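You operate a simulated robot arm through the tools that you are given. There is no shell and no other tool.

You are at the controls of a simulated robot arm. One attempt, no reset.

Task
Inch the top tier forward, then run the upper pillow at the stop through the detector.
Fine: tier dial to TOP; guide dial to L before you lay it on the belt. Leave the other controls and goods as they are.

Only the result counts: the job must be done as asked and must still hold three seconds after the hand-in. Knocking over, shifting, dropping, spilling or breaking anything else fails it.

Robot
A 7-joint arm with a fingered hand on a trunk, on a base that drives. Base frame: it is fixed to the floor where the robot stands at the start and does not move with it; the origin is under the middle of the robot, x ahead of it, y to its left, z up. Units: cm, rad, N and s.
Its first joint turns from -2.897 to 2.897 rad. Places, roughly: belt main switch [80, 40, 70]; belt speed dial [70, 60, 70]; black sensor [130, -100, 80]; blue cushion [0, -150, 25]; cream cushion [0, -175, 25]; cushion [25, 250, 50]; direction dial [70, 50, 70]; end flap [170, -100, 80]; green cushion [0, -150, 50]; grey cushion [0, -175, 50]; guide dial [80, 0, 110]; mushroom button [120, -90, 80]; pillow [0, -150, 100]; sensitivity dial [90, -20, 110]; small pillow [75, 275, 25]; start of the detector belt [120, 60, 80]. Payload 4.7 kg.
The TCP is the grasp point between the finger pads, 3.6 cm short of the fingertips. In the tool frame z runs along the fingers and y along their closing line. Largest opening 12 cm; the body of the gripper starts 4.2 cm behind the TCP. The gripper is a hand of 5 fingers: y runs from the thumb to the fingers, the wrist lies at [-1.8, -12.2, -21] in the tool frame, and closing takes about 1.5 s.
Orientation is told as [roll, pitch, yaw] about the base's x, y, z axes, in that order, counted from this pose: with the fingers straight down and the wrist toward the robot, the tool's x, y and z point along [0, 1, 0], [1, 0, 0] and [0, 0, -1] of the base frame.

Tools
- The arm moves only by the tool play_rows. Its arguments are lists of equal length, an entry for each row: "offset": the shift along the tool's x, y, z in cm, a list of three; "angular": the turn, a rotation vector about the tool's x, y, z in rad, a list of three. In form: {"offset": [[dx, dy, dz], ...], "angular": [[rx, ry, rz], ...]}. A call has 1 to 20 rows; each row is the pose to reach, as a shift and turn from the pose commanded when the call began, along the tool's axes at that moment. "claw" is the finger opening in cm, from 0 to 12, set as the call begins (left out, the last holds). Rows are played at 5 a second. More than 5 cm and 0.15 rad between two rows, or a gripper value outside its range, and nothing of the call is played. Where a pose cannot be reached the arm comes as near as it can. A force on the tool above 90 N (or 10 N above the force at the start of the call, whichever is more), or a blocked arm, ends the call early, and 0.2 s more pass. The fingers move at their own pace (about 4.5 cm/s each) and stop on an object; they squeeze with about 22 N. The grip force told is the motor's: it shows also when the fingers shut on nothing. Time passes only in rows, and 0.2 s behind the last, so rows that repeat a pose let the fingers close. The reply holds the time, the measured pose of the TCP, the force on the tool along the base axes, the opening and the grip force, in the units named above and with some noise, with the torque about the TCP (base axes, N m) and any sound that the robot's microphone picked up.
- Cameras (640 x 400 px; columns grow to the right, rows downward): "scene" is now at [-24.71, 8.67, 125.88]; the picture's right is [0.08, -1.00, 0.00], its down [-0.20, -0.02, -0.98] and it looks along [0.98, 0.08, -0.20] (base axes); focal length 272 px, centre (320, 200). "wrist" rides on the gripper at [7.2, -9.1, -14.3] in the tool frame; the picture's right is [-0.80, 0.28, -0.53], its down [-0.53, -0.73, 0.42] and it looks along [-0.27, 0.62, 0.74] (tool axes); focal length 234 px, centre (320, 200). There is no depth. A picture from a camera that has moved, and an enlarged one, comes with that camera's place and axes in the base frame and with its lens. The place of the scene camera against the robot may be out by one fixed shift of up to 1.8 cm in any direction.
- capture(camera): a new picture of that camera. It takes no simulated time.
- steer(legs): drives the robot by 1 to 6 legs, each [ahead, turn to the left] in cm and rad, along the robot's own axes; the way and the turn of a leg run together, so that a leg with both is an arc; at most 150 cm and 3.142 rad a leg. The arm and the cameras ride along, it lands a little off, and it stops where it bumps. It gives what a move gives.
- preshape(shape): the hand has 5 fingers and takes this shape, open, in about a second: jaw (thumb against the fingers, like two jaws); tri (thumb and two fingers); tip (a fingertip pinch); poke (one finger out to press); point (the index stretched); flat (the hand flat); cup (the hand cupped); fist (a fist). The gripper value then closes the fingers along that shape, each until it touches; the sizes above hold for jaw. It gives what a move gives, with no picture.
- head_to(pan, tilt): turns the head with the scene camera to pan (to the left, within 2.496 rad either way) and tilt (down, from -0.506 to 1.204), counted from straight ahead of the robot. It gives what a move gives.
- close_up(camera, box): a new picture of the part [left, top, right, bottom] of that camera's present view, enlarged. It takes no simulated time.
- close_job(): hands the job in; it is judged then, once.

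Places have to be worked out from the pictures, the camera data and where the tool is seen. Open the gripper and draw the arm clear of the work before you hand the job in, unless the task says otherwise.

The tools are called after ">>>" as name(argument=value, ...) on one line, values as JSON. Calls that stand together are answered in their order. play_rows: Moves the arm, as the interface text tells. Its arguments: {"type":"object","properties":{"offset":{"type":"array","items":{"type":"array","items":{"type":"number"}}},"angular":{"type":"array","items":{"type":"array","items":{"type":"number"}}},"claw":{"type":"number"}},"required":["offset","angular"]} The other tools are called the same way: preshape (shape) gives the hand a shape; steer (legs) drives the base; head_to (pan, tilt) turns the head that bears the scene camera; capture (camera) takes a picture; close_up (camera, box) takes an enlarged picture of a part of a camera's view; close_job () hands the job in.

At the start:

```text
t: 0.0
ee_pos: [65.46, 19.23, 136.54]
orientation: [0.0, 0.001, 0.0]
wrist_force: [-0.3, -0.1, 0.2]
torque: [0.01, 0.0, -0.01]
opening: 11.96
grip_force: 0.0
shape: jaw
robot x, y, heading: [-0.05, -0.12, -0.004]
head pan, tilt: [0.079, 0.197]
```

scene: 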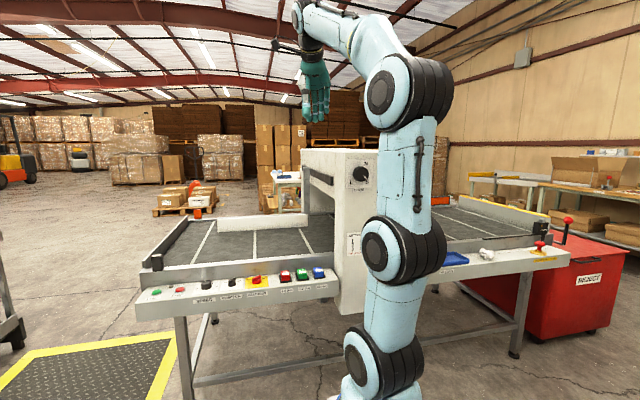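
wrist: 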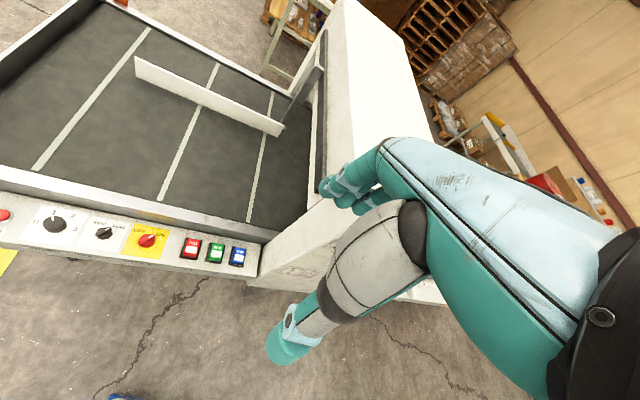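

The first pictures show a metal detector with a belt ahead and a control row on its near side. I look around with the head, first at the controls and the detector's panel.

>>> close_up(camera="scene", box=[130, 250, 350, 310])

>>> close_up(camera="scene", box=[300, 140, 400, 260])

>>> close_up(camera="wrist", box=[0, 170, 280, 300])

>>> head_to(pan=1.4, tilt=0.4)

```text
2.91 times, centred on (240, 280) of scene
camera zoom: at [-24.71, 8.67, 125.88], right [0.08, -1.0, 0.0], down [-0.2, -0.02, -0.98], along [0.98, 0.08, -0.2], focal length 792 px, centre (553, -33)
```

zoom: 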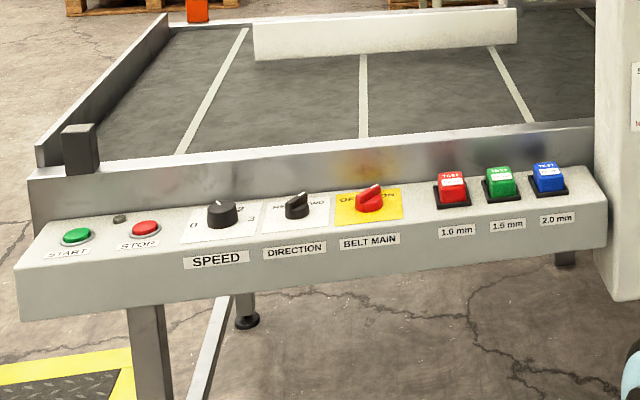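

```text
3.33 times, centred on (350, 200) of scene
camera zoom: at [-24.71, 8.67, 125.88], right [0.08, -1.0, 0.0], down [-0.2, -0.02, -0.98], along [0.98, 0.08, -0.2], focal length 908 px, centre (220, 200)
```

zoom: 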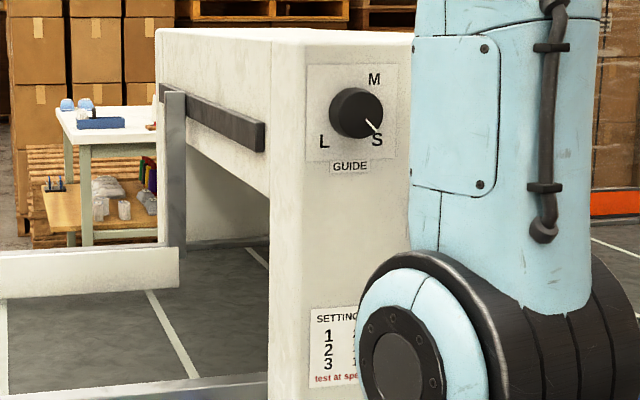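

```text
2.29 times, centred on (140, 235) of wrist
camera zoom: at [56.37, 26.43, 150.86], right [0.28, -0.8, 0.53], down [-0.73, -0.53, -0.42], along [0.62, -0.27, -0.74], focal length 535 px, centre (731, 120)
```

zoom: 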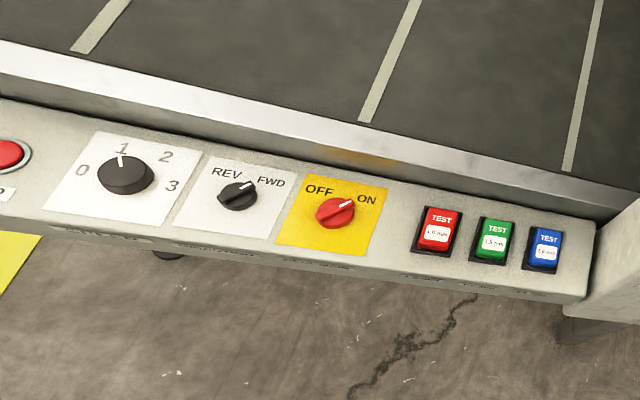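

```text
t: 1.5
ee_pos: [65.5, 19.2, 136.37]
orientation: [-0.001, 0.001, 0.0]
wrist_force: [-0.8, 1.3, 0.8]
torque: [-0.01, 0.01, -0.02]
opening: 11.97
grip_force: 0.0
shape: jaw
robot x, y, heading: [-0.03, 0.13, 0.0]
head pan, tilt: [1.4, 0.4]
```

The guide pointer is at S; main is ON, direction FWD, speed 1. I look to the left now for the tiered rack.

>>> capture(camera="scene")

>>> head_to(pan=-1.4, tilt=0.4)

>>> capture(camera="scene")

```text
taken
camera scene: at [-32.42, 17.07, 124.0], right [0.99, -0.17, 0.0], down [-0.07, -0.38, -0.92], along [0.16, 0.91, -0.39], focal length 272 px, centre (320, 200)
```

scene: 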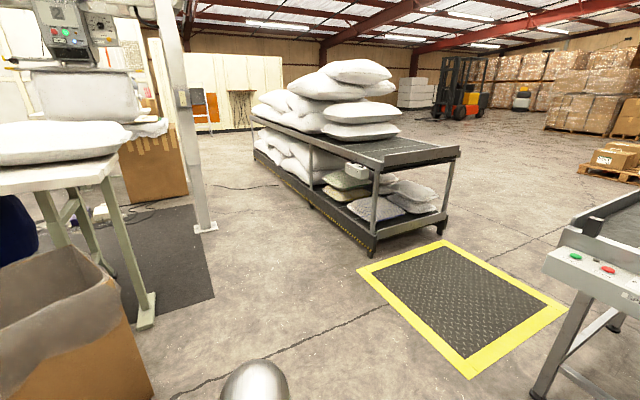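

```text
t: 4.0
ee_pos: [65.6, 19.3, 136.44]
orientation: [0.0, -0.001, 0.0]
wrist_force: [0.5, 0.5, -1.6]
torque: [-0.02, 0.01, 0.01]
opening: 11.99
grip_force: 0.1
shape: jaw
robot x, y, heading: [0.01, 0.37, 0.002]
head pan, tilt: [-1.4, 0.4]
```

```text
taken
camera scene: at [-32.42, -1.18, 124.0], right [-0.99, -0.17, 0.0], down [-0.07, 0.38, -0.92], along [0.16, -0.91, -0.39], focal length 272 px, centre (320, 200)
```

scene: 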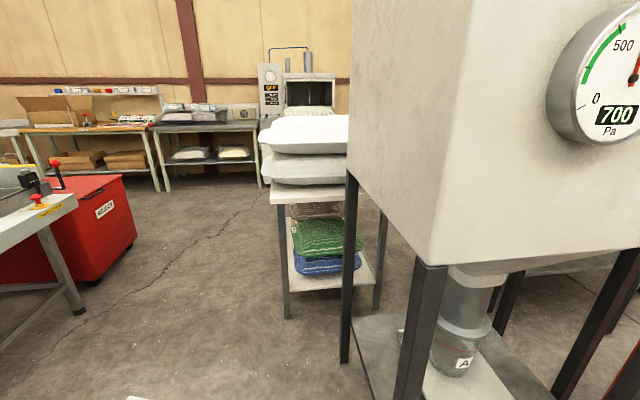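

The two-tier accumulation conveyor is at the left with pillows stacked and a small control box. I zoom in on it.

>>> head_to(pan=1.4, tilt=0.4)

>>> close_up(camera="scene", box=[240, 50, 480, 260])

>>> close_up(camera="scene", box=[300, 130, 400, 230])

>>> close_up(camera="scene", box=[0, 0, 200, 200])

```text
t: 6.4
ee_pos: [65.49, 19.26, 136.52]
orientation: [0.001, 0.0, 0.0]
wrist_force: [-0.8, -1.1, -0.4]
torque: [0.01, 0.0, -0.01]
opening: 11.93
grip_force: 0.0
shape: jaw
robot x, y, heading: [-0.06, 0.27, -0.003]
head pan, tilt: [1.4, 0.4]
```

```text
1.90 times, centred on (360, 155) of scene
camera zoom: at [-32.42, 17.07, 124.0], right [0.99, -0.17, 0.0], down [-0.07, -0.38, -0.92], along [0.16, 0.91, -0.39], focal length 519 px, centre (244, 286)
```

zoom: 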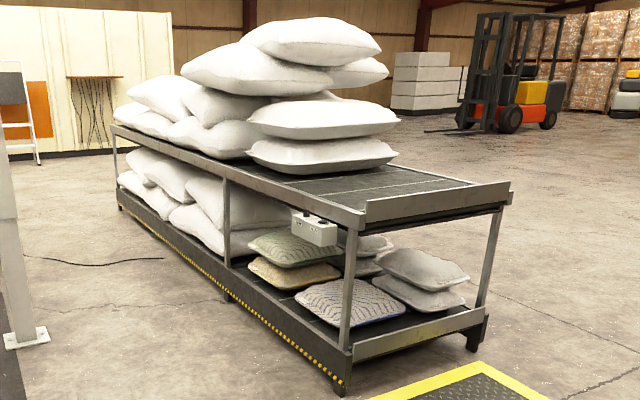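

```text
4.00 times, centred on (350, 180) of scene
camera zoom: at [-32.42, 17.07, 124.0], right [0.99, -0.17, 0.0], down [-0.07, -0.38, -0.92], along [0.16, 0.91, -0.39], focal length 1089 px, centre (200, 280)
```

zoom: 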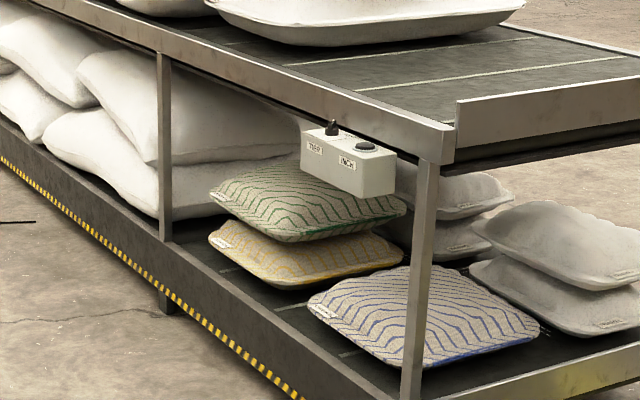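

```text
2.00 times, centred on (100, 100) of scene
camera zoom: at [-32.42, 17.07, 124.0], right [0.99, -0.17, 0.0], down [-0.07, -0.38, -0.92], along [0.16, 0.91, -0.39], focal length 545 px, centre (760, 400)
```

zoom: 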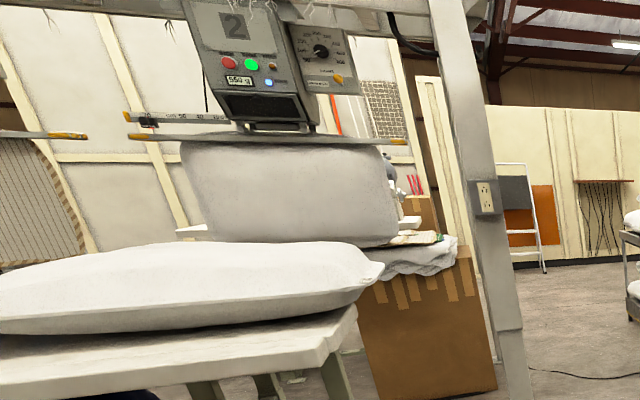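

The rack's TIER/INCH box is on its near-left side, out of reach from here, while the guide dial is right ahead. I turn the head back ahead and swing the hand so the fingers point at the guide panel, keeping about 20 cm off, to view the dial with the wrist camera.

>>> head_to(pan=0.079, tilt=0.25)

>>> play_rows(offset=[[-1.5, -0.67, 1.9], [-3, -1.33, 3.8], [-4.5, -2, 5.75], [-6, -2.67, 7.7], [-7.5, -3.33, 9.6], [-9, -4, 11.5], [-10.5, -4.67, 13.4], [-12, -5.33, 15.3], [-13.5, -6, 17.25], [-15, -6.67, 19.2], [-16.5, -7.33, 21.1], [-18, -8, 23]], angular=[[-0.131, 0, 0], [-0.262, 0, 0], [-0.393, 0, 0], [-0.524, 0, 0], [-0.655, 0, 0], [-0.785, 0, 0], [-0.916, 0, 0], [-1.047, 0, 0], [-1.178, 0, 0], [-1.309, 0, 0], [-1.44, 0, 0], [-1.571, 0, 0]])

>>> capture(camera="scene")

>>> capture(camera="wrist")

```text
t: 7.9
ee_pos: [65.37, 19.25, 136.33]
orientation: [0.0, -0.001, 0.0]
wrist_force: [-0.8, -1.5, -0.5]
torque: [-0.02, -0.01, 0.01]
opening: 11.95
grip_force: 0.0
shape: jaw
robot x, y, heading: [-0.13, -0.21, 0.003]
head pan, tilt: [0.079, 0.25]
```

```text
t: 10.5
ee_pos: [57.52, 4.28, 114.94]
orientation: [0.023, -1.485, -0.028]
wrist_force: [-0.4, 0.4, -0.5]
torque: [0.01, 0.02, 0.01]
opening: 12.01
grip_force: 0.0
shape: jaw
out of reach, approached as far as the arm can: row 11, 12
robot x, y, heading: [-0.33, 0.39, -0.005]
head pan, tilt: [0.079, 0.25]
```

```text
taken
camera scene: at [-24.69, 8.67, 125.39], right [0.08, -1.0, 0.0], down [-0.25, -0.02, -0.97], along [0.97, 0.08, -0.25], focal length 272 px, centre (320, 200)
```

scene: 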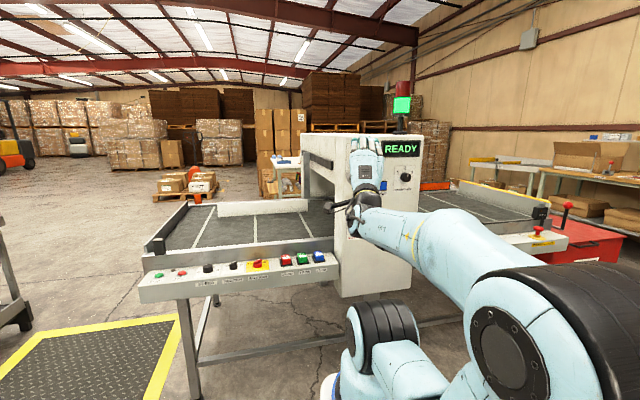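

```text
taken
camera wrist: at [42.39, 11.45, 107.1], right [-0.5, -0.8, 0.32], down [0.36, -0.53, -0.77], along [0.79, -0.27, 0.55], focal length 234 px, centre (320, 200)
```

wrist: 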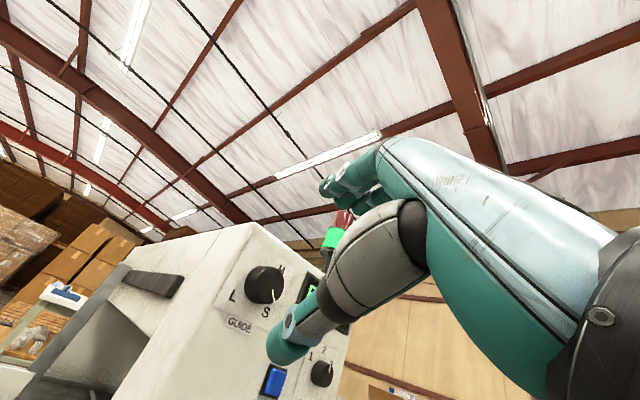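

The wrist camera now sees the guide dial and the detector's display shows READY. I zoom in on the dial to read the pointer and compare with the scene view.

>>> close_up(camera="wrist", box=[200, 230, 340, 400])

>>> close_up(camera="scene", box=[290, 80, 450, 260])

>>> close_up(camera="scene", box=[130, 180, 350, 310])

>>> close_up(camera="scene", box=[400, 150, 640, 290])

```text
2.35 times, centred on (270, 315) of wrist
camera zoom: at [42.39, 11.45, 107.1], right [-0.5, -0.8, 0.32], down [0.36, -0.53, -0.77], along [0.79, -0.27, 0.55], focal length 551 px, centre (438, -71)
```

zoom: 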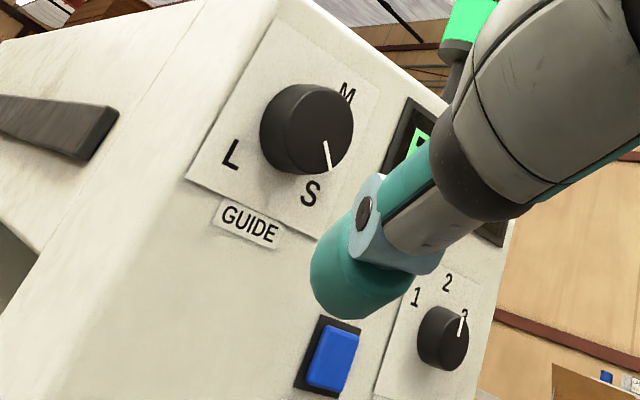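

```text
2.22 times, centred on (370, 170) of scene
camera zoom: at [-24.69, 8.67, 125.39], right [0.08, -1.0, 0.0], down [-0.25, -0.02, -0.97], along [0.97, 0.08, -0.25], focal length 605 px, centre (209, 267)
```

zoom: 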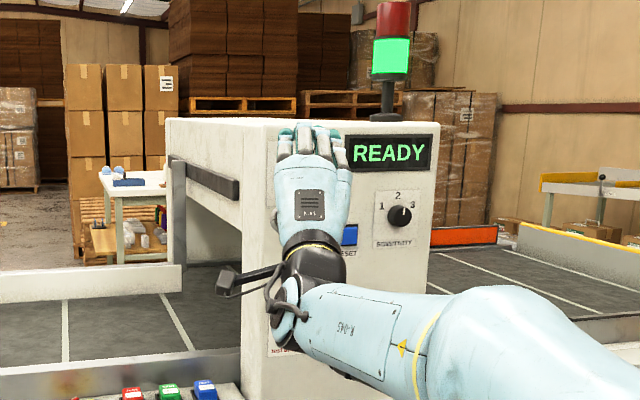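

```text
2.91 times, centred on (240, 245) of scene
camera zoom: at [-24.69, 8.67, 125.39], right [0.08, -1.0, 0.0], down [-0.25, -0.02, -0.97], along [0.97, 0.08, -0.25], focal length 792 px, centre (553, 69)
```

zoom: 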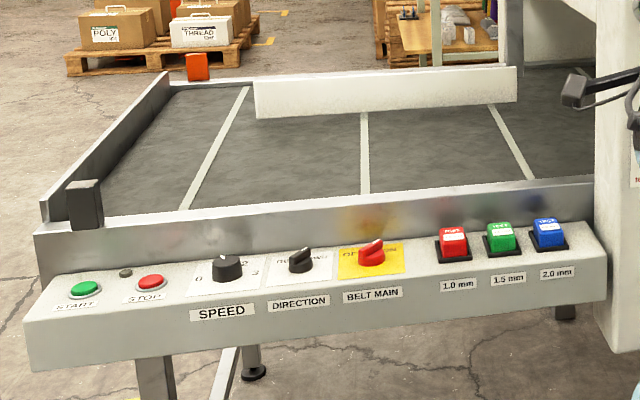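

```text
2.67 times, centred on (520, 220) of scene
camera zoom: at [-24.69, 8.67, 125.39], right [0.08, -1.0, 0.0], down [-0.25, -0.02, -0.97], along [0.97, 0.08, -0.25], focal length 726 px, centre (-213, 147)
```

zoom: 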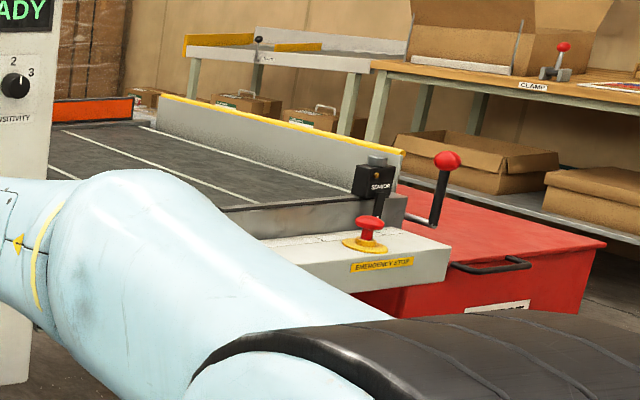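

The knob triangulates to about (82.8, 1, 114.6), roughly 6 cm across, pointer at S (lower right), with L at lower left – a quarter turn clockwise. The last pose was slightly out of reach, so I advance a bit toward the knob, where the arm should reach easier, and check the pose.

>>> play_rows(offset=[[0, 0, 3], [0, 0, 6], [0, 0, 9], [0, 0, 9]], angular=[[0, 0, 0], [0, 0, 0], [0, 0, 0], [0, 0, 0]])

>>> capture(camera="wrist")

```text
t: 11.5
ee_pos: [61.99, 5.2, 114.23]
orientation: [0.054, -1.484, -0.064]
wrist_force: [0.1, 0.7, -0.3]
torque: [0.01, 0.01, 0.03]
opening: 12.01
grip_force: 0.0
shape: jaw
out of reach, approached as far as the arm can: row 1, 2, 3, 4
robot x, y, heading: [0.23, -0.05, -0.003]
head pan, tilt: [0.079, 0.25]
```

```text
taken
camera wrist: at [46.94, 12.53, 106.53], right [-0.51, -0.8, 0.32], down [0.35, -0.53, -0.77], along [0.79, -0.28, 0.55], focal length 234 px, centre (320, 200)
```

wrist: 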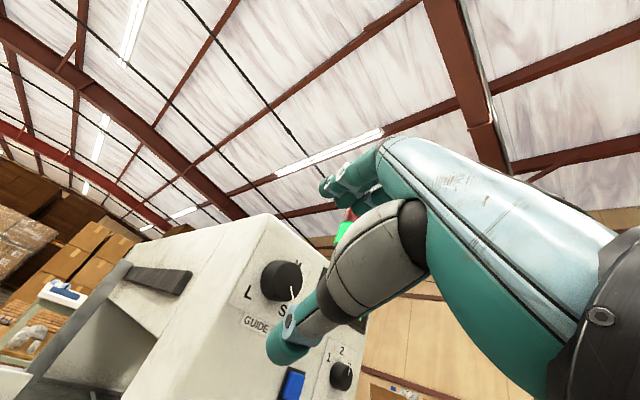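

The arm is limited at this hand roll (y is about 4 cm off). I try rolling the hand so its wrist goes to the lower right, as needed for starting a clockwise turn, and watch whether the pose becomes reachable.

>>> play_rows(offset=[[0, 0, 0], [0, 0, 0], [0, 0, 0], [0, 0, 0], [0, 0, 0], [0, 0, 0]], angular=[[0, 0, -0.13], [0, 0, -0.26], [0, 0, -0.39], [0, 0, -0.52], [0, 0, -0.65], [0, 0, -0.785]])

>>> capture(camera="scene")

>>> head_to(pan=2.45, tilt=0.5)

>>> capture(camera="scene")

>>> head_to(pan=-2.45, tilt=0.5)

>>> capture(camera="scene")

```text
t: 12.9
ee_pos: [56.77, 15.03, 115.21]
orientation: [-1.426, -0.848, 1.434]
wrist_force: [0.5, 1.1, 0.6]
torque: [0.0, -0.01, 0.0]
opening: 12.0
grip_force: 0.0
shape: jaw
out of reach, approached as far as the arm can: row 1, 2, 3, 4, 5, 6
robot x, y, heading: [-0.43, 0.1, 0.004]
head pan, tilt: [0.079, 0.25]
```

```text
taken
camera scene: at [-24.69, 8.67, 125.39], right [0.08, -1.0, 0.0], down [-0.25, -0.02, -0.97], along [0.97, 0.08, -0.25], focal length 272 px, centre (320, 200)
```

scene: 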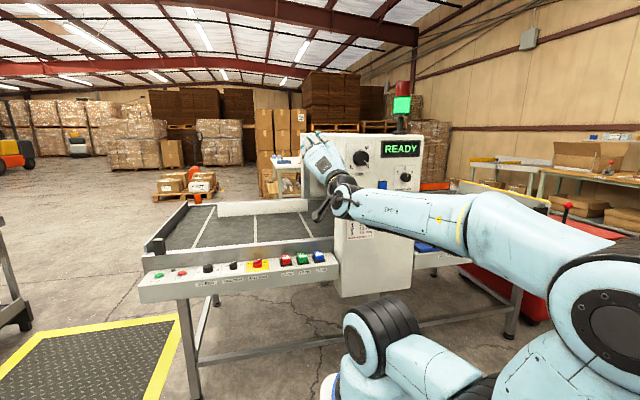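

```text
t: 15.1
ee_pos: [56.68, 14.83, 115.2]
orientation: [-1.426, -0.848, 1.432]
wrist_force: [-0.2, -0.2, 0.0]
torque: [0.02, 0.0, -0.01]
opening: 11.99
grip_force: 0.1
shape: jaw
robot x, y, heading: [0.18, -0.09, -0.001]
head pan, tilt: [2.45, 0.499]
```

```text
taken
camera scene: at [-41.01, 13.74, 123.08], right [0.64, 0.77, 0.0], down [0.37, -0.31, -0.88], along [-0.68, 0.56, -0.48], focal length 272 px, centre (320, 200)
```

scene: 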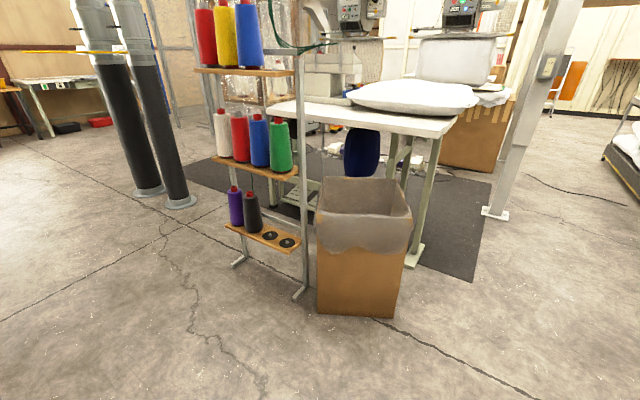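

```text
t: 18.9
ee_pos: [56.81, 14.94, 115.24]
orientation: [-1.425, -0.848, 1.433]
wrist_force: [-0.1, -0.3, 0.0]
torque: [0.02, -0.02, -0.01]
opening: 12.0
grip_force: 0.2
shape: jaw
robot x, y, heading: [0.25, 0.04, 0.005]
head pan, tilt: [-2.45, 0.499]
```

```text
taken
camera scene: at [-41.01, 2.14, 123.08], right [-0.64, 0.77, 0.0], down [0.37, 0.31, -0.88], along [-0.68, -0.56, -0.48], focal length 272 px, centre (320, 200)
```

scene: 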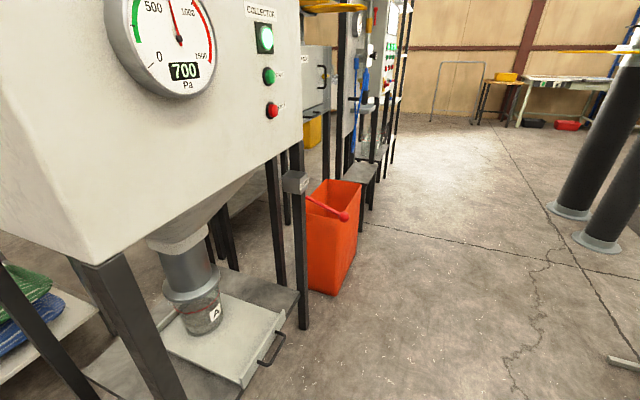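

The floor behind the robot is free, and the hand axis is canted so a thumb-down grip needs too much wrist bend. I try rolling the hand the other way (wrist to the left/above), drawn back a few cm from the panel, to see which rolls the arm can hold.

>>> head_to(pan=0.079, tilt=0.25)

>>> play_rows(offset=[[0, 0, -1], [0, 0, -2], [0, 0, -3], [0, 0, -4], [0, 0, -5], [0, 0, -6], [0, 0, -6], [0, 0, -6], [0, 0, -6], [0, 0, -6], [0, 0, -6], [0, 0, -6], [0, 0, -6], [0, 0, -6], [0, 0, -6], [0, 0, -6]], angular=[[0, 0, 0.147], [0, 0, 0.294], [0, 0, 0.442], [0, 0, 0.589], [0, 0, 0.736], [0, 0, 0.884], [0, 0, 1.031], [0, 0, 1.178], [0, 0, 1.325], [0, 0, 1.473], [0, 0, 1.62], [0, 0, 1.767], [0, 0, 1.914], [0, 0, 2.062], [0, 0, 2.209], [0, 0, 2.356]])

>>> capture(camera="scene")

>>> capture(camera="wrist")

```text
t: 21.2
ee_pos: [56.73, 15.05, 115.21]
orientation: [-1.426, -0.849, 1.433]
wrist_force: [-0.8, -0.7, 0.6]
torque: [0.01, 0.05, -0.03]
opening: 11.97
grip_force: 0.0
shape: jaw
robot x, y, heading: [0.09, -0.27, 0.002]
head pan, tilt: [0.079, 0.25]
```

```text
t: 24.6
ee_pos: [52.26, 13.22, 119.33]
orientation: [1.464, 0.06, -1.602]
wrist_force: [0.7, 0.3, 0.4]
torque: [0.01, -0.05, 0.03]
opening: 12.01
grip_force: 0.1
shape: jaw
out of reach, approached as far as the arm can: row 13, 14, 15, 16
robot x, y, heading: [0.23, -0.68, -0.0]
head pan, tilt: [0.079, 0.25]
```

```text
taken
camera scene: at [-24.69, 8.68, 125.39], right [0.08, -1.0, 0.0], down [-0.25, -0.02, -0.97], along [0.97, 0.08, -0.25], focal length 272 px, centre (320, 200)
```

scene: 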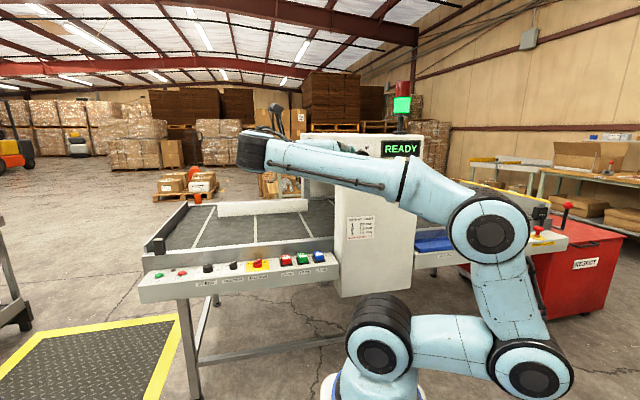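

```text
taken
camera wrist: at [39.02, 22.17, 128.68], right [-0.61, -0.22, -0.76], down [0.39, 0.75, -0.53], along [0.69, -0.62, -0.38], focal length 234 px, centre (320, 200)
```

wrist: 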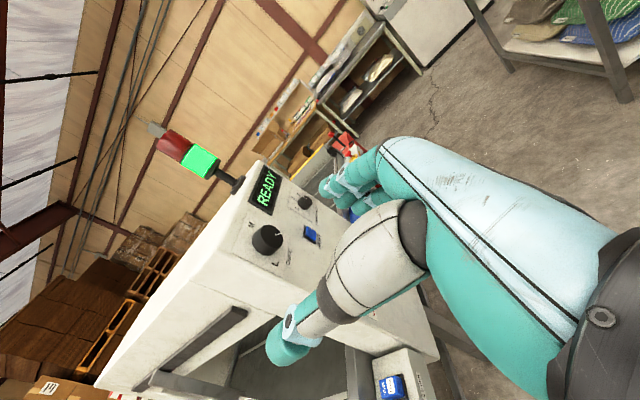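

Rolls from about 0.1 to 0.98 rad were reachable on the way. I roll back to 0.9 rad and move to ~(68, 1, 114.6), facing the knob from a safe distance.

>>> play_rows(offset=[[0.2, 0, 0], [0.4, 0, 0], [0.6, 0, 0], [0.8, 0, 0], [1.1, 0.2, 0], [1.1, 0.2, 2.5], [1.1, 0.2, 5], [1.1, 0.2, 7.5], [1.1, 0.2, 7.5]], angular=[[0, 0, -0.135], [0, 0, -0.27], [0, 0, -0.4], [0, 0, -0.53], [0, 0, -0.67], [0, 0, -0.67], [0, 0, -0.67], [0, 0, -0.67], [0, 0, -0.67]])

>>> capture(camera="scene")

>>> capture(camera="wrist")

```text
t: 26.6
ee_pos: [59.83, 12.74, 119.73]
orientation: [1.456, -0.597, -1.535]
wrist_force: [-1.2, -0.3, -0.1]
torque: [0.0, -0.03, 0.0]
opening: 12.0
grip_force: 0.1
shape: jaw
robot x, y, heading: [-0.06, 0.28, -0.003]
head pan, tilt: [0.079, 0.25]
```

```text
taken
camera scene: at [-24.69, 8.67, 125.39], right [0.08, -1.0, 0.0], down [-0.25, -0.02, -0.97], along [0.97, 0.08, -0.25], focal length 272 px, centre (320, 200)
```

scene: 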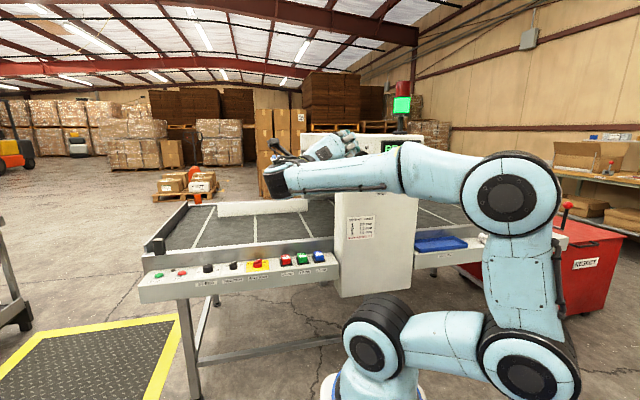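

```text
taken
camera wrist: at [45.96, 24.62, 121.94], right [-0.59, -0.67, -0.45], down [0.35, 0.29, -0.89], along [0.73, -0.68, 0.06], focal length 234 px, centre (320, 200)
```

wrist: 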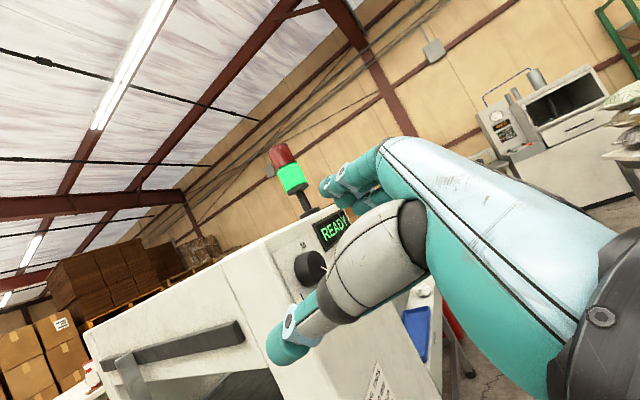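

Now the pose is fully reachable, with the hand at roll ~0.97 rad and tool z within 0.1 rad of +x. I align exactly and move to about (70, 1, 114.6).

>>> play_rows(offset=[[-2.5, 1.8, 2.7], [-4.9, 3.6, 5.5], [-7.4, 5.3, 8.2], [-9.8, 7.1, 10.97], [-9.8, 7.1, 10.97]], angular=[[-0.008, 0.024, 0], [-0.015, 0.047, 0], [-0.022, 0.07, 0], [-0.03, 0.095, 0], [-0.03, 0.095, 0]])

>>> capture(camera="wrist")

```text
t: 27.8
ee_pos: [69.97, 2.03, 115.77]
orientation: [1.56, -0.6, -1.57]
wrist_force: [-0.9, 0.3, 0.4]
torque: [0.01, 0.0, 0.01]
opening: 11.99
grip_force: 0.1
shape: jaw
out of reach, approached as far as the arm can: row 4, 5
robot x, y, heading: [-0.02, -0.08, 0.003]
head pan, tilt: [0.079, 0.25]
```

```text
taken
camera wrist: at [55.69, 13.81, 116.8], right [-0.53, -0.68, -0.5], down [0.42, 0.3, -0.86], along [0.73, -0.67, 0.12], focal length 234 px, centre (320, 200)
```

wrist: 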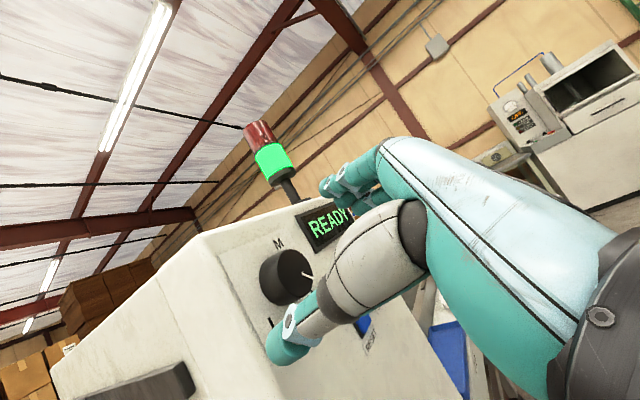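

The hand is aligned at (70, 2, 115.8), on the edge of reach at this roll. I roll back toward 0.2 rad here to see the range available for the turn.

>>> play_rows(offset=[[0, 0, 0], [0, 0, 0], [0, 0, 0], [0, 0, 0], [0, 0, 0], [0, 0, 0]], angular=[[0, 0, -0.13], [0, 0, -0.26], [0, 0, -0.39], [0, 0, -0.52], [0, 0, -0.65], [0, 0, -0.77]])

>>> capture(camera="wrist")

>>> capture(camera="scene")

```text
t: 29.2
ee_pos: [69.76, 3.13, 116.1]
orientation: [1.56, -1.368, -1.565]
wrist_force: [-0.1, 0.2, 0.2]
torque: [0.05, 0.0, -0.01]
opening: 12.03
grip_force: 0.0
shape: jaw
out of reach, approached as far as the arm can: row 5, 6
robot x, y, heading: [-0.11, -0.19, 0.001]
head pan, tilt: [0.079, 0.25]
```

```text
taken
camera wrist: at [55.51, 12.02, 108.64], right [-0.53, -0.84, 0.12], down [0.42, -0.38, -0.82], along [0.74, -0.39, 0.55], focal length 234 px, centre (320, 200)
```

wrist: 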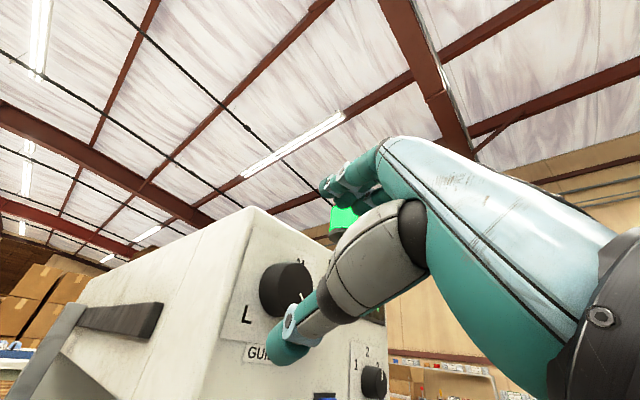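

```text
taken
camera scene: at [-24.69, 8.67, 125.39], right [0.08, -1.0, 0.0], down [-0.25, -0.02, -0.97], along [0.97, 0.08, -0.25], focal length 272 px, centre (320, 200)
```

scene: 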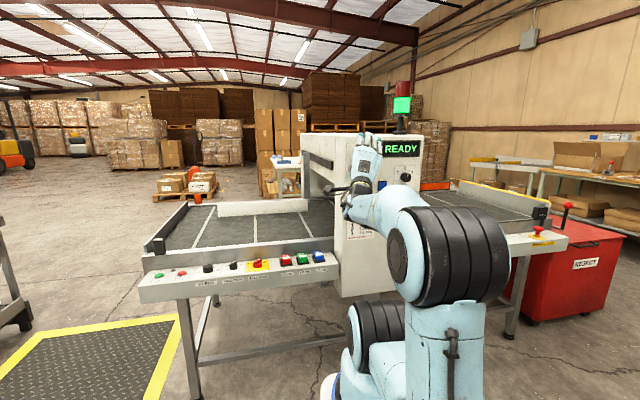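

At roll 0.2 the hand holds with y about 2 cm too far left. I go closer (x=75) onto the knob axis at this roll to see if it becomes reachable.

>>> play_rows(offset=[[-0.8, -0.4, 2], [-1.6, -0.7, 4], [-2.36, -1.05, 5.2], [-2.36, -1.05, 5.2]], angular=[[0, 0, 0], [0, 0, 0], [0, 0, 0], [0, 0, 0]])

>>> capture(camera="wrist")

```text
t: 30.2
ee_pos: [74.18, 3.48, 115.5]
orientation: [1.548, -1.369, -1.558]
wrist_force: [-1.5, -0.4, -0.5]
torque: [0.01, 0.0, 0.04]
opening: 12.01
grip_force: 0.0
shape: jaw
out of reach, approached as far as the arm can: row 1, 2, 3, 4
robot x, y, heading: [-0.05, -0.08, -0.0]
head pan, tilt: [0.079, 0.25]
```

```text
taken
camera wrist: at [59.92, 12.47, 108.09], right [-0.53, -0.84, 0.11], down [0.42, -0.38, -0.83], along [0.74, -0.39, 0.55], focal length 234 px, centre (320, 200)
```

wrist: 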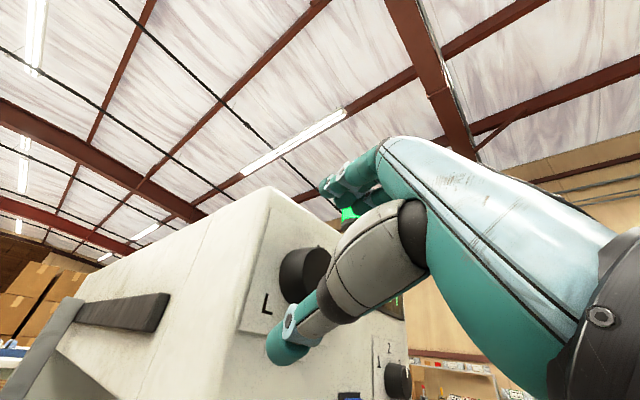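

The arm's limit is lateral: it can't bring the hand far enough right from this standing place. I retract the hand and shift the robot about 12 cm right and 14 cm back (turn, reverse, turn back).

>>> play_rows(offset=[[0, 0, -3], [0, 0, -6], [0, 0, -9], [0, 0, -12]], angular=[[0, 0, 0], [0, 0, 0], [0, 0, 0], [0, 0, 0]])

>>> steer(legs=[[0, 0.7], [-18, 0], [0, -0.7]])

>>> capture(camera="scene")

>>> capture(camera="wrist")

```text
t: 31.2
ee_pos: [62.21, 3.48, 115.33]
orientation: [1.567, -1.367, -1.566]
wrist_force: [0.0, 0.5, -0.6]
torque: [0.01, 0.01, 0.01]
opening: 12.0
grip_force: 0.1
shape: jaw
robot x, y, heading: [-0.0, 0.04, -0.001]
head pan, tilt: [0.079, 0.25]
```

```text
t: 36.0
ee_pos: [47.15, 7.25, 115.46]
orientation: [1.576, -1.368, -1.328]
wrist_force: [-0.4, 0.7, -0.4]
torque: [0.02, 0.01, 0.0]
opening: 11.97
grip_force: 0.1
shape: jaw
robot x, y, heading: [-12.31, -11.54, 0.275]
head pan, tilt: [0.079, 0.25]
stopped in leg 3: the robot was blocked; the commanded pose is now the measured one
```

```text
taken
camera scene: at [-38.56, -9.26, 125.39], right [0.34, -0.94, 0.0], down [-0.23, -0.08, -0.97], along [0.91, 0.33, -0.25], focal length 272 px, centre (320, 200)
```

scene: 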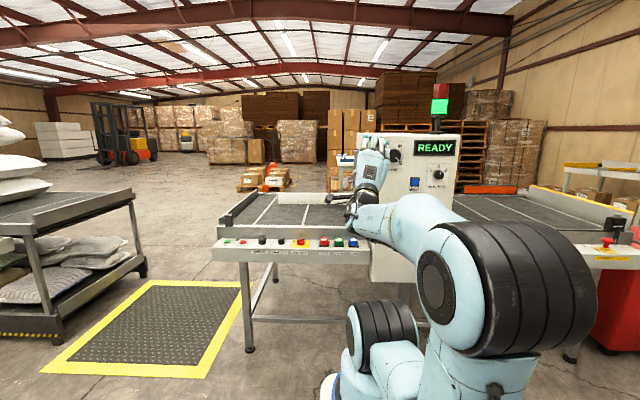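

```text
taken
camera wrist: at [30.97, 12.38, 108.01], right [-0.3, -0.95, 0.11], down [0.5, -0.26, -0.82], along [0.81, -0.19, 0.56], focal length 234 px, centre (320, 200)
```

wrist: 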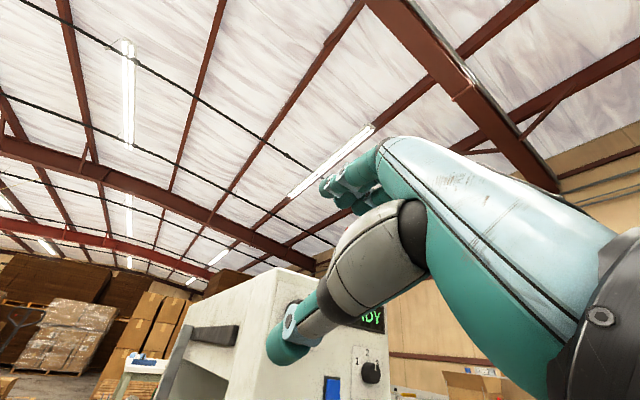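

The last turn was blocked at heading 0.275, likely by the collector stand on the right. I look to the right and right-rear to see the clearance.

>>> head_to(pan=-1.5, tilt=0.8)

>>> capture(camera="scene")

>>> head_to(pan=-2.3, tilt=0.8)

>>> capture(camera="scene")

```text
t: 37.6
ee_pos: [47.05, 7.32, 115.45]
orientation: [1.574, -1.367, -1.328]
wrist_force: [-0.2, -0.8, -0.6]
torque: [-0.01, -0.02, 0.01]
opening: 12.01
grip_force: 0.1
shape: jaw
robot x, y, heading: [-12.63, -11.19, 0.272]
head pan, tilt: [-1.499, 0.799]
```

```text
taken
camera scene: at [-44.61, -20.07, 120.49], right [-0.94, -0.34, 0.0], down [-0.24, 0.67, -0.7], along [0.24, -0.66, -0.72], focal length 272 px, centre (320, 200)
```

scene: 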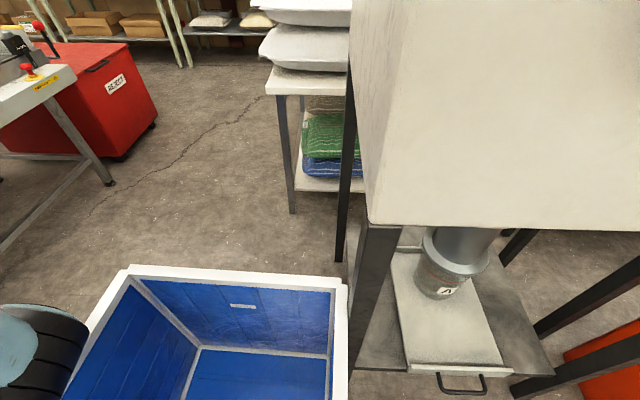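

```text
t: 38.8
ee_pos: [47.07, 7.35, 115.46]
orientation: [1.574, -1.369, -1.327]
wrist_force: [0.9, 0.1, 0.3]
torque: [0.0, -0.01, -0.05]
opening: 12.0
grip_force: 0.0
shape: jaw
robot x, y, heading: [-12.74, -11.13, 0.271]
head pan, tilt: [-2.3, 0.799]
```

```text
taken
camera scene: at [-50.89, -19.71, 120.49], right [-0.9, 0.44, 0.0], down [0.32, 0.64, -0.7], along [-0.31, -0.63, -0.72], focal length 272 px, centre (320, 200)
```

scene: 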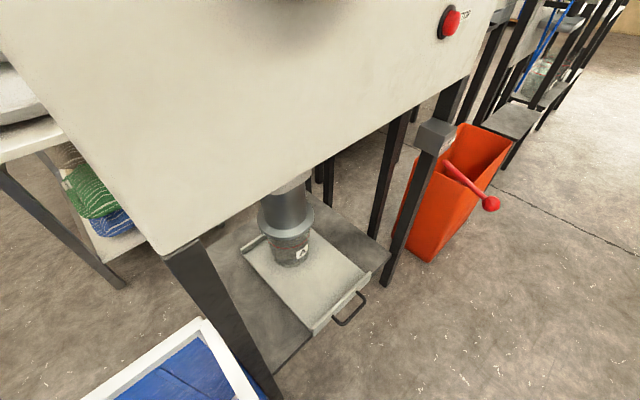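

The robot carries a blue tote at its rear right that caught the collector's leg near (-44,-40). I drive forward out of that contact first and then straighten, ending around (0,-8).

>>> steer(legs=[[13, 0], [0, -0.275]])

>>> capture(camera="scene")

>>> head_to(pan=-1.5, tilt=1.1)

>>> capture(camera="scene")

```text
t: 41.0
ee_pos: [62.49, -6.02, 115.39]
orientation: [1.574, -1.37, -1.603]
wrist_force: [0.5, 0.1, 0.0]
torque: [0.02, -0.03, 0.0]
opening: 12.01
grip_force: 0.0
shape: jaw
robot x, y, heading: [0.16, -7.99, -0.007]
head pan, tilt: [-2.3, 0.799]
```

```text
taken
camera scene: at [-39.18, -5.63, 120.49], right [-0.74, 0.67, 0.0], down [0.48, 0.53, -0.7], along [-0.47, -0.52, -0.72], focal length 272 px, centre (320, 200)
```

scene: 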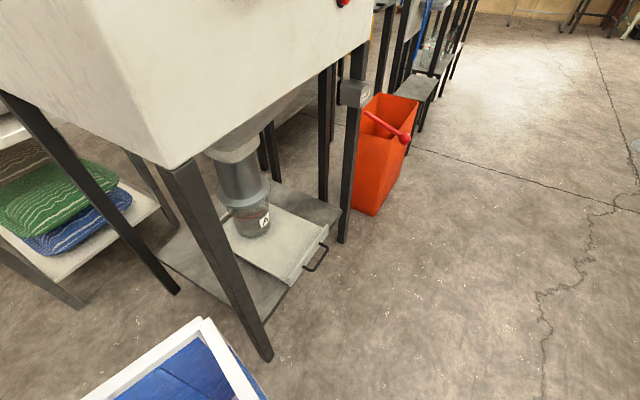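

```text
t: 42.1
ee_pos: [62.48, -6.08, 115.43]
orientation: [1.574, -1.368, -1.601]
wrist_force: [0.0, 0.2, 0.1]
torque: [-0.01, 0.01, 0.0]
opening: 12.02
grip_force: 0.0
shape: jaw
robot x, y, heading: [0.2, -7.71, -0.003]
head pan, tilt: [-1.499, 1.1]
```

```text
taken
camera scene: at [-33.36, -5.94, 118.31], right [-1.0, -0.07, 0.0], down [-0.06, 0.89, -0.45], along [0.03, -0.45, -0.89], focal length 272 px, centre (320, 200)
```

scene: 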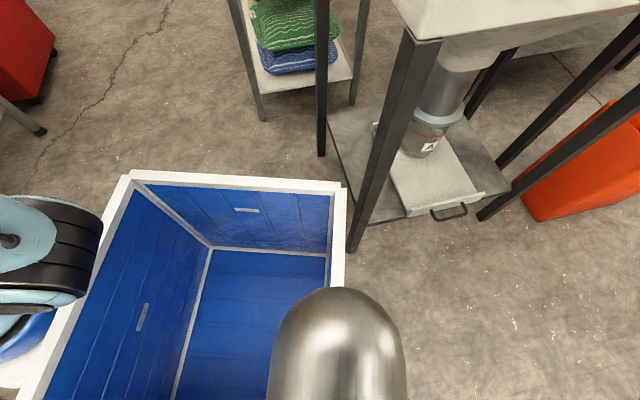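

The robot now stands at about (0.2,-7.8) heading ~0, with the tote clear of the leg. I move the hand to (72, 1, 114.6) on the knob axis and test how far it can roll back.

>>> head_to(pan=0.079, tilt=0.25)

>>> play_rows(offset=[[3.5, -1.1, 0], [7.0, -2.26, 0], [7, -2.26, 3], [7, -2.26, 6], [7, -2.26, 9.4], [7, -2.26, 9.4]], angular=[[0.005, 0.027, 0], [0.005, 0.027, 0], [0.005, 0.027, 0], [0.005, 0.027, 0], [0.005, 0.027, 0], [0.005, 0.027, 0]])

>>> play_rows(offset=[[0, 0, 0], [0, 0, 0], [0, 0, 0], [0, 0, 0], [0, 0, 0], [0, 0, 0], [0, 0, 0]], angular=[[0, 0, -0.13], [0, 0, -0.26], [0, 0, -0.39], [0, 0, -0.52], [0, 0, -0.65], [0, 0, -0.78], [0, 0, -0.91]])

>>> capture(camera="wrist")

>>> capture(camera="scene")

```text
t: 43.7
ee_pos: [62.54, -6.06, 115.51]
orientation: [1.575, -1.368, -1.6]
wrist_force: [-0.4, -0.1, -0.9]
torque: [0.01, 0.0, -0.04]
opening: 11.98
grip_force: 0.0
shape: jaw
robot x, y, heading: [0.33, -7.69, -0.01]
head pan, tilt: [0.079, 0.25]
```

```text
t: 45.1
ee_pos: [71.93, 1.05, 114.61]
orientation: [1.576, -1.369, -1.575]
wrist_force: [0.4, 0.8, 0.5]
torque: [0.01, 0.01, -0.03]
opening: 12.0
grip_force: 0.0
shape: jaw
robot x, y, heading: [0.69, -7.94, -0.0]
head pan, tilt: [0.079, 0.25]
```

```text
t: 46.7
ee_pos: [66.83, 12.49, 116.26]
orientation: [-1.528, -0.88, 1.47]
wrist_force: [0.8, -1.0, -0.1]
torque: [0.02, 0.0, 0.04]
opening: 11.98
grip_force: 0.1
shape: jaw
out of reach, approached as far as the arm can: row 2, 3, 4, 5, 6, 7
robot x, y, heading: [0.07, -7.63, -0.002]
head pan, tilt: [0.079, 0.25]
```

```text
taken
camera wrist: at [52.32, 13.15, 105.09], right [-0.53, -0.41, 0.74], down [0.36, -0.9, -0.24], along [0.77, 0.14, 0.63], focal length 234 px, centre (320, 200)
```

wrist: 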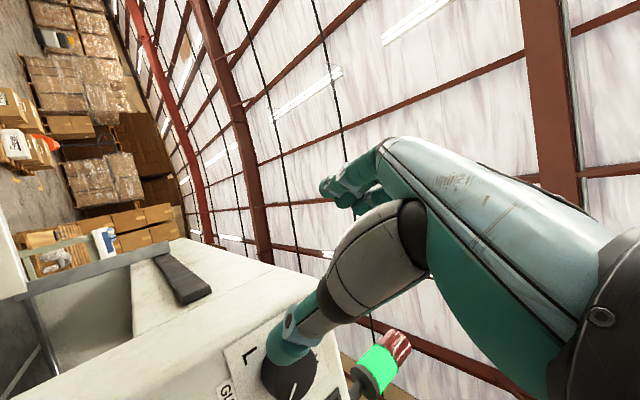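

```text
taken
camera scene: at [-24.46, 1.05, 125.39], right [0.07, -1.0, 0.0], down [-0.25, -0.02, -0.97], along [0.97, 0.07, -0.25], focal length 272 px, centre (320, 200)
```

scene: 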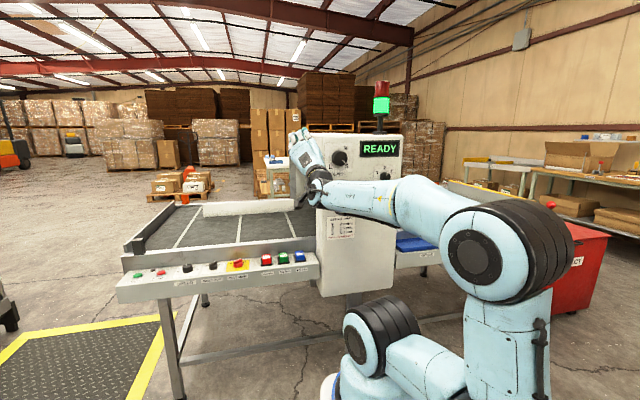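

At the knob axis roll 0.07 was reachable but below that not. I return to roll ~0.2 at (70, 1, 114.6), then will test the upper end of the roll range.

>>> play_rows(offset=[[-1.1, -1.2, 0], [-2.2, -2.4, 0], [-3.3, -3.6, 0.5], [-4.4, -4.8, 1], [-5.5, -6, 2], [-6.6, -7.2, 3], [-7.68, -8.4, 4.02], [-7.68, -8.4, 4.02]], angular=[[-0.0063, 0.0088, 0.129], [-0.0125, 0.0175, 0.257], [-0.0188, 0.0263, 0.386], [-0.025, 0.035, 0.514], [-0.0313, 0.0439, 0.643], [-0.0375, 0.0526, 0.771], [-0.0438, 0.0614, 0.9], [-0.0438, 0.0614, 0.9]])

>>> play_rows(offset=[[0, 0, 0], [0, 0, 0], [0, 0, 0], [0, 0, 0], [0, 0, 0], [0, 0, 0], [0, 0, 0], [0, 0, 0], [0, 0, 0], [0, 0, 0]], angular=[[0, 0, 0.145], [0, 0, 0.29], [0, 0, 0.435], [0, 0, 0.58], [0, 0, 0.725], [0, 0, 0.87], [0, 0, 1.015], [0, 0, 1.16], [0, 0, 1.3], [0, 0, 1.44]])

>>> capture(camera="wrist")

```text
t: 48.5
ee_pos: [70.12, 0.93, 114.74]
orientation: [1.573, -1.358, -1.571]
wrist_force: [0.7, 0.1, -1.0]
torque: [0.02, 0.0, -0.01]
opening: 11.96
grip_force: 0.0
shape: jaw
robot x, y, heading: [-0.04, -7.85, -0.003]
head pan, tilt: [0.079, 0.25]
```

```text
t: 50.7
ee_pos: [68.62, -1.8, 120.78]
orientation: [1.527, 0.071, -1.559]
wrist_force: [0.0, -0.2, 0.4]
torque: [-0.02, 0.04, -0.02]
opening: 11.98
grip_force: 0.1
shape: jaw
out of reach, approached as far as the arm can: row 7, 8, 9, 10
robot x, y, heading: [0.27, -7.72, -0.006]
head pan, tilt: [0.079, 0.25]
```

```text
taken
camera wrist: at [54.46, 6.48, 129.34], right [-0.56, -0.23, -0.8], down [0.39, 0.77, -0.5], along [0.73, -0.59, -0.34], focal length 234 px, centre (320, 200)
```

wrist: 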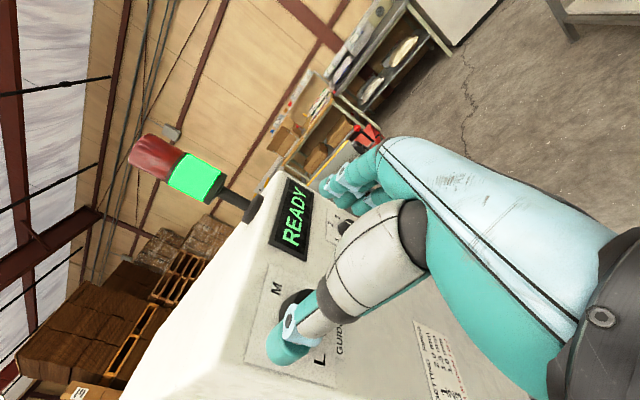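

The usable roll range here is about 0.07–1.07 rad, so I'll turn the knob in two grips. I go back to roll ~0.15 at (72, 1, 114.6) and take a picture to refine the knob's place.

>>> play_rows(offset=[[-0.57, -0.21, 0], [-1.13, -0.42, 0], [-1.7, -0.63, 0], [-2.27, -0.84, 0], [-2.83, -1.05, 0], [-3.4, -1.26, 0], [-3.96, -1.47, 0.5], [-4.53, -1.68, 1], [-5.1, -1.89, 2], [-5.66, -2.1, 3], [-6.23, -2.31, 3.7], [-6.23, -2.31, 3.7]], angular=[[-0.0039, 0.0025, -0.1355], [-0.0078, 0.005, -0.271], [-0.0116, 0.0074, -0.4064], [-0.0155, 0.0099, -0.5418], [-0.0194, 0.0124, -0.6773], [-0.0233, 0.0148, -0.8127], [-0.0272, 0.0173, -0.948], [-0.031, 0.0198, -1.0836], [-0.0349, 0.0223, -1.219], [-0.0388, 0.0247, -1.3545], [-0.0427, 0.0272, -1.49], [-0.0427, 0.0272, -1.49]])

>>> capture(camera="wrist")

>>> close_up(camera="wrist", box=[200, 200, 440, 380])

>>> capture(camera="scene")

```text
t: 53.3
ee_pos: [72.18, 0.97, 114.78]
orientation: [1.836, -1.405, -1.846]
wrist_force: [0.9, 0.8, -0.1]
torque: [0.0, 0.0, 0.02]
opening: 11.99
grip_force: 0.0
shape: jaw
out of reach, approached as far as the arm can: row 1
robot x, y, heading: [0.13, -7.63, -0.002]
head pan, tilt: [0.079, 0.25]
```

```text
taken
camera wrist: at [58.33, 9.73, 106.29], right [-0.54, -0.83, 0.12], down [0.45, -0.41, -0.79], along [0.71, -0.37, 0.6], focal length 234 px, centre (320, 200)
```

wrist: 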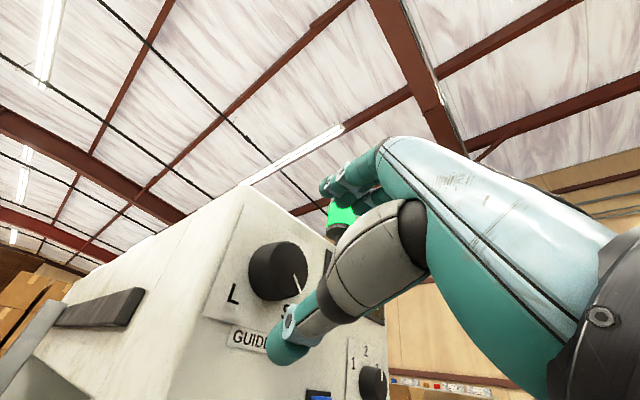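

```text
2.22 times, centred on (320, 290) of wrist
camera zoom: at [58.33, 9.73, 106.29], right [-0.54, -0.83, 0.12], down [0.45, -0.41, -0.79], along [0.71, -0.37, 0.6], focal length 520 px, centre (320, 0)
```

zoom: 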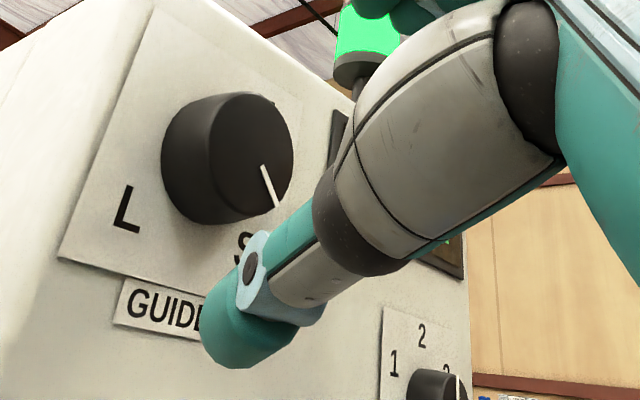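

```text
taken
camera scene: at [-24.46, 1.05, 125.39], right [0.07, -1.0, 0.0], down [-0.25, -0.02, -0.97], along [0.97, 0.07, -0.25], focal length 272 px, centre (320, 200)
```

scene: 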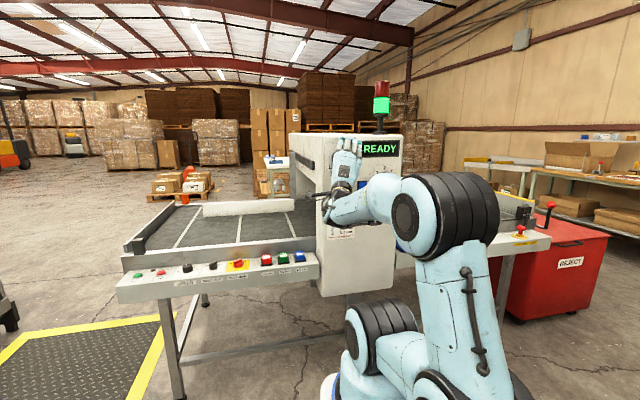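

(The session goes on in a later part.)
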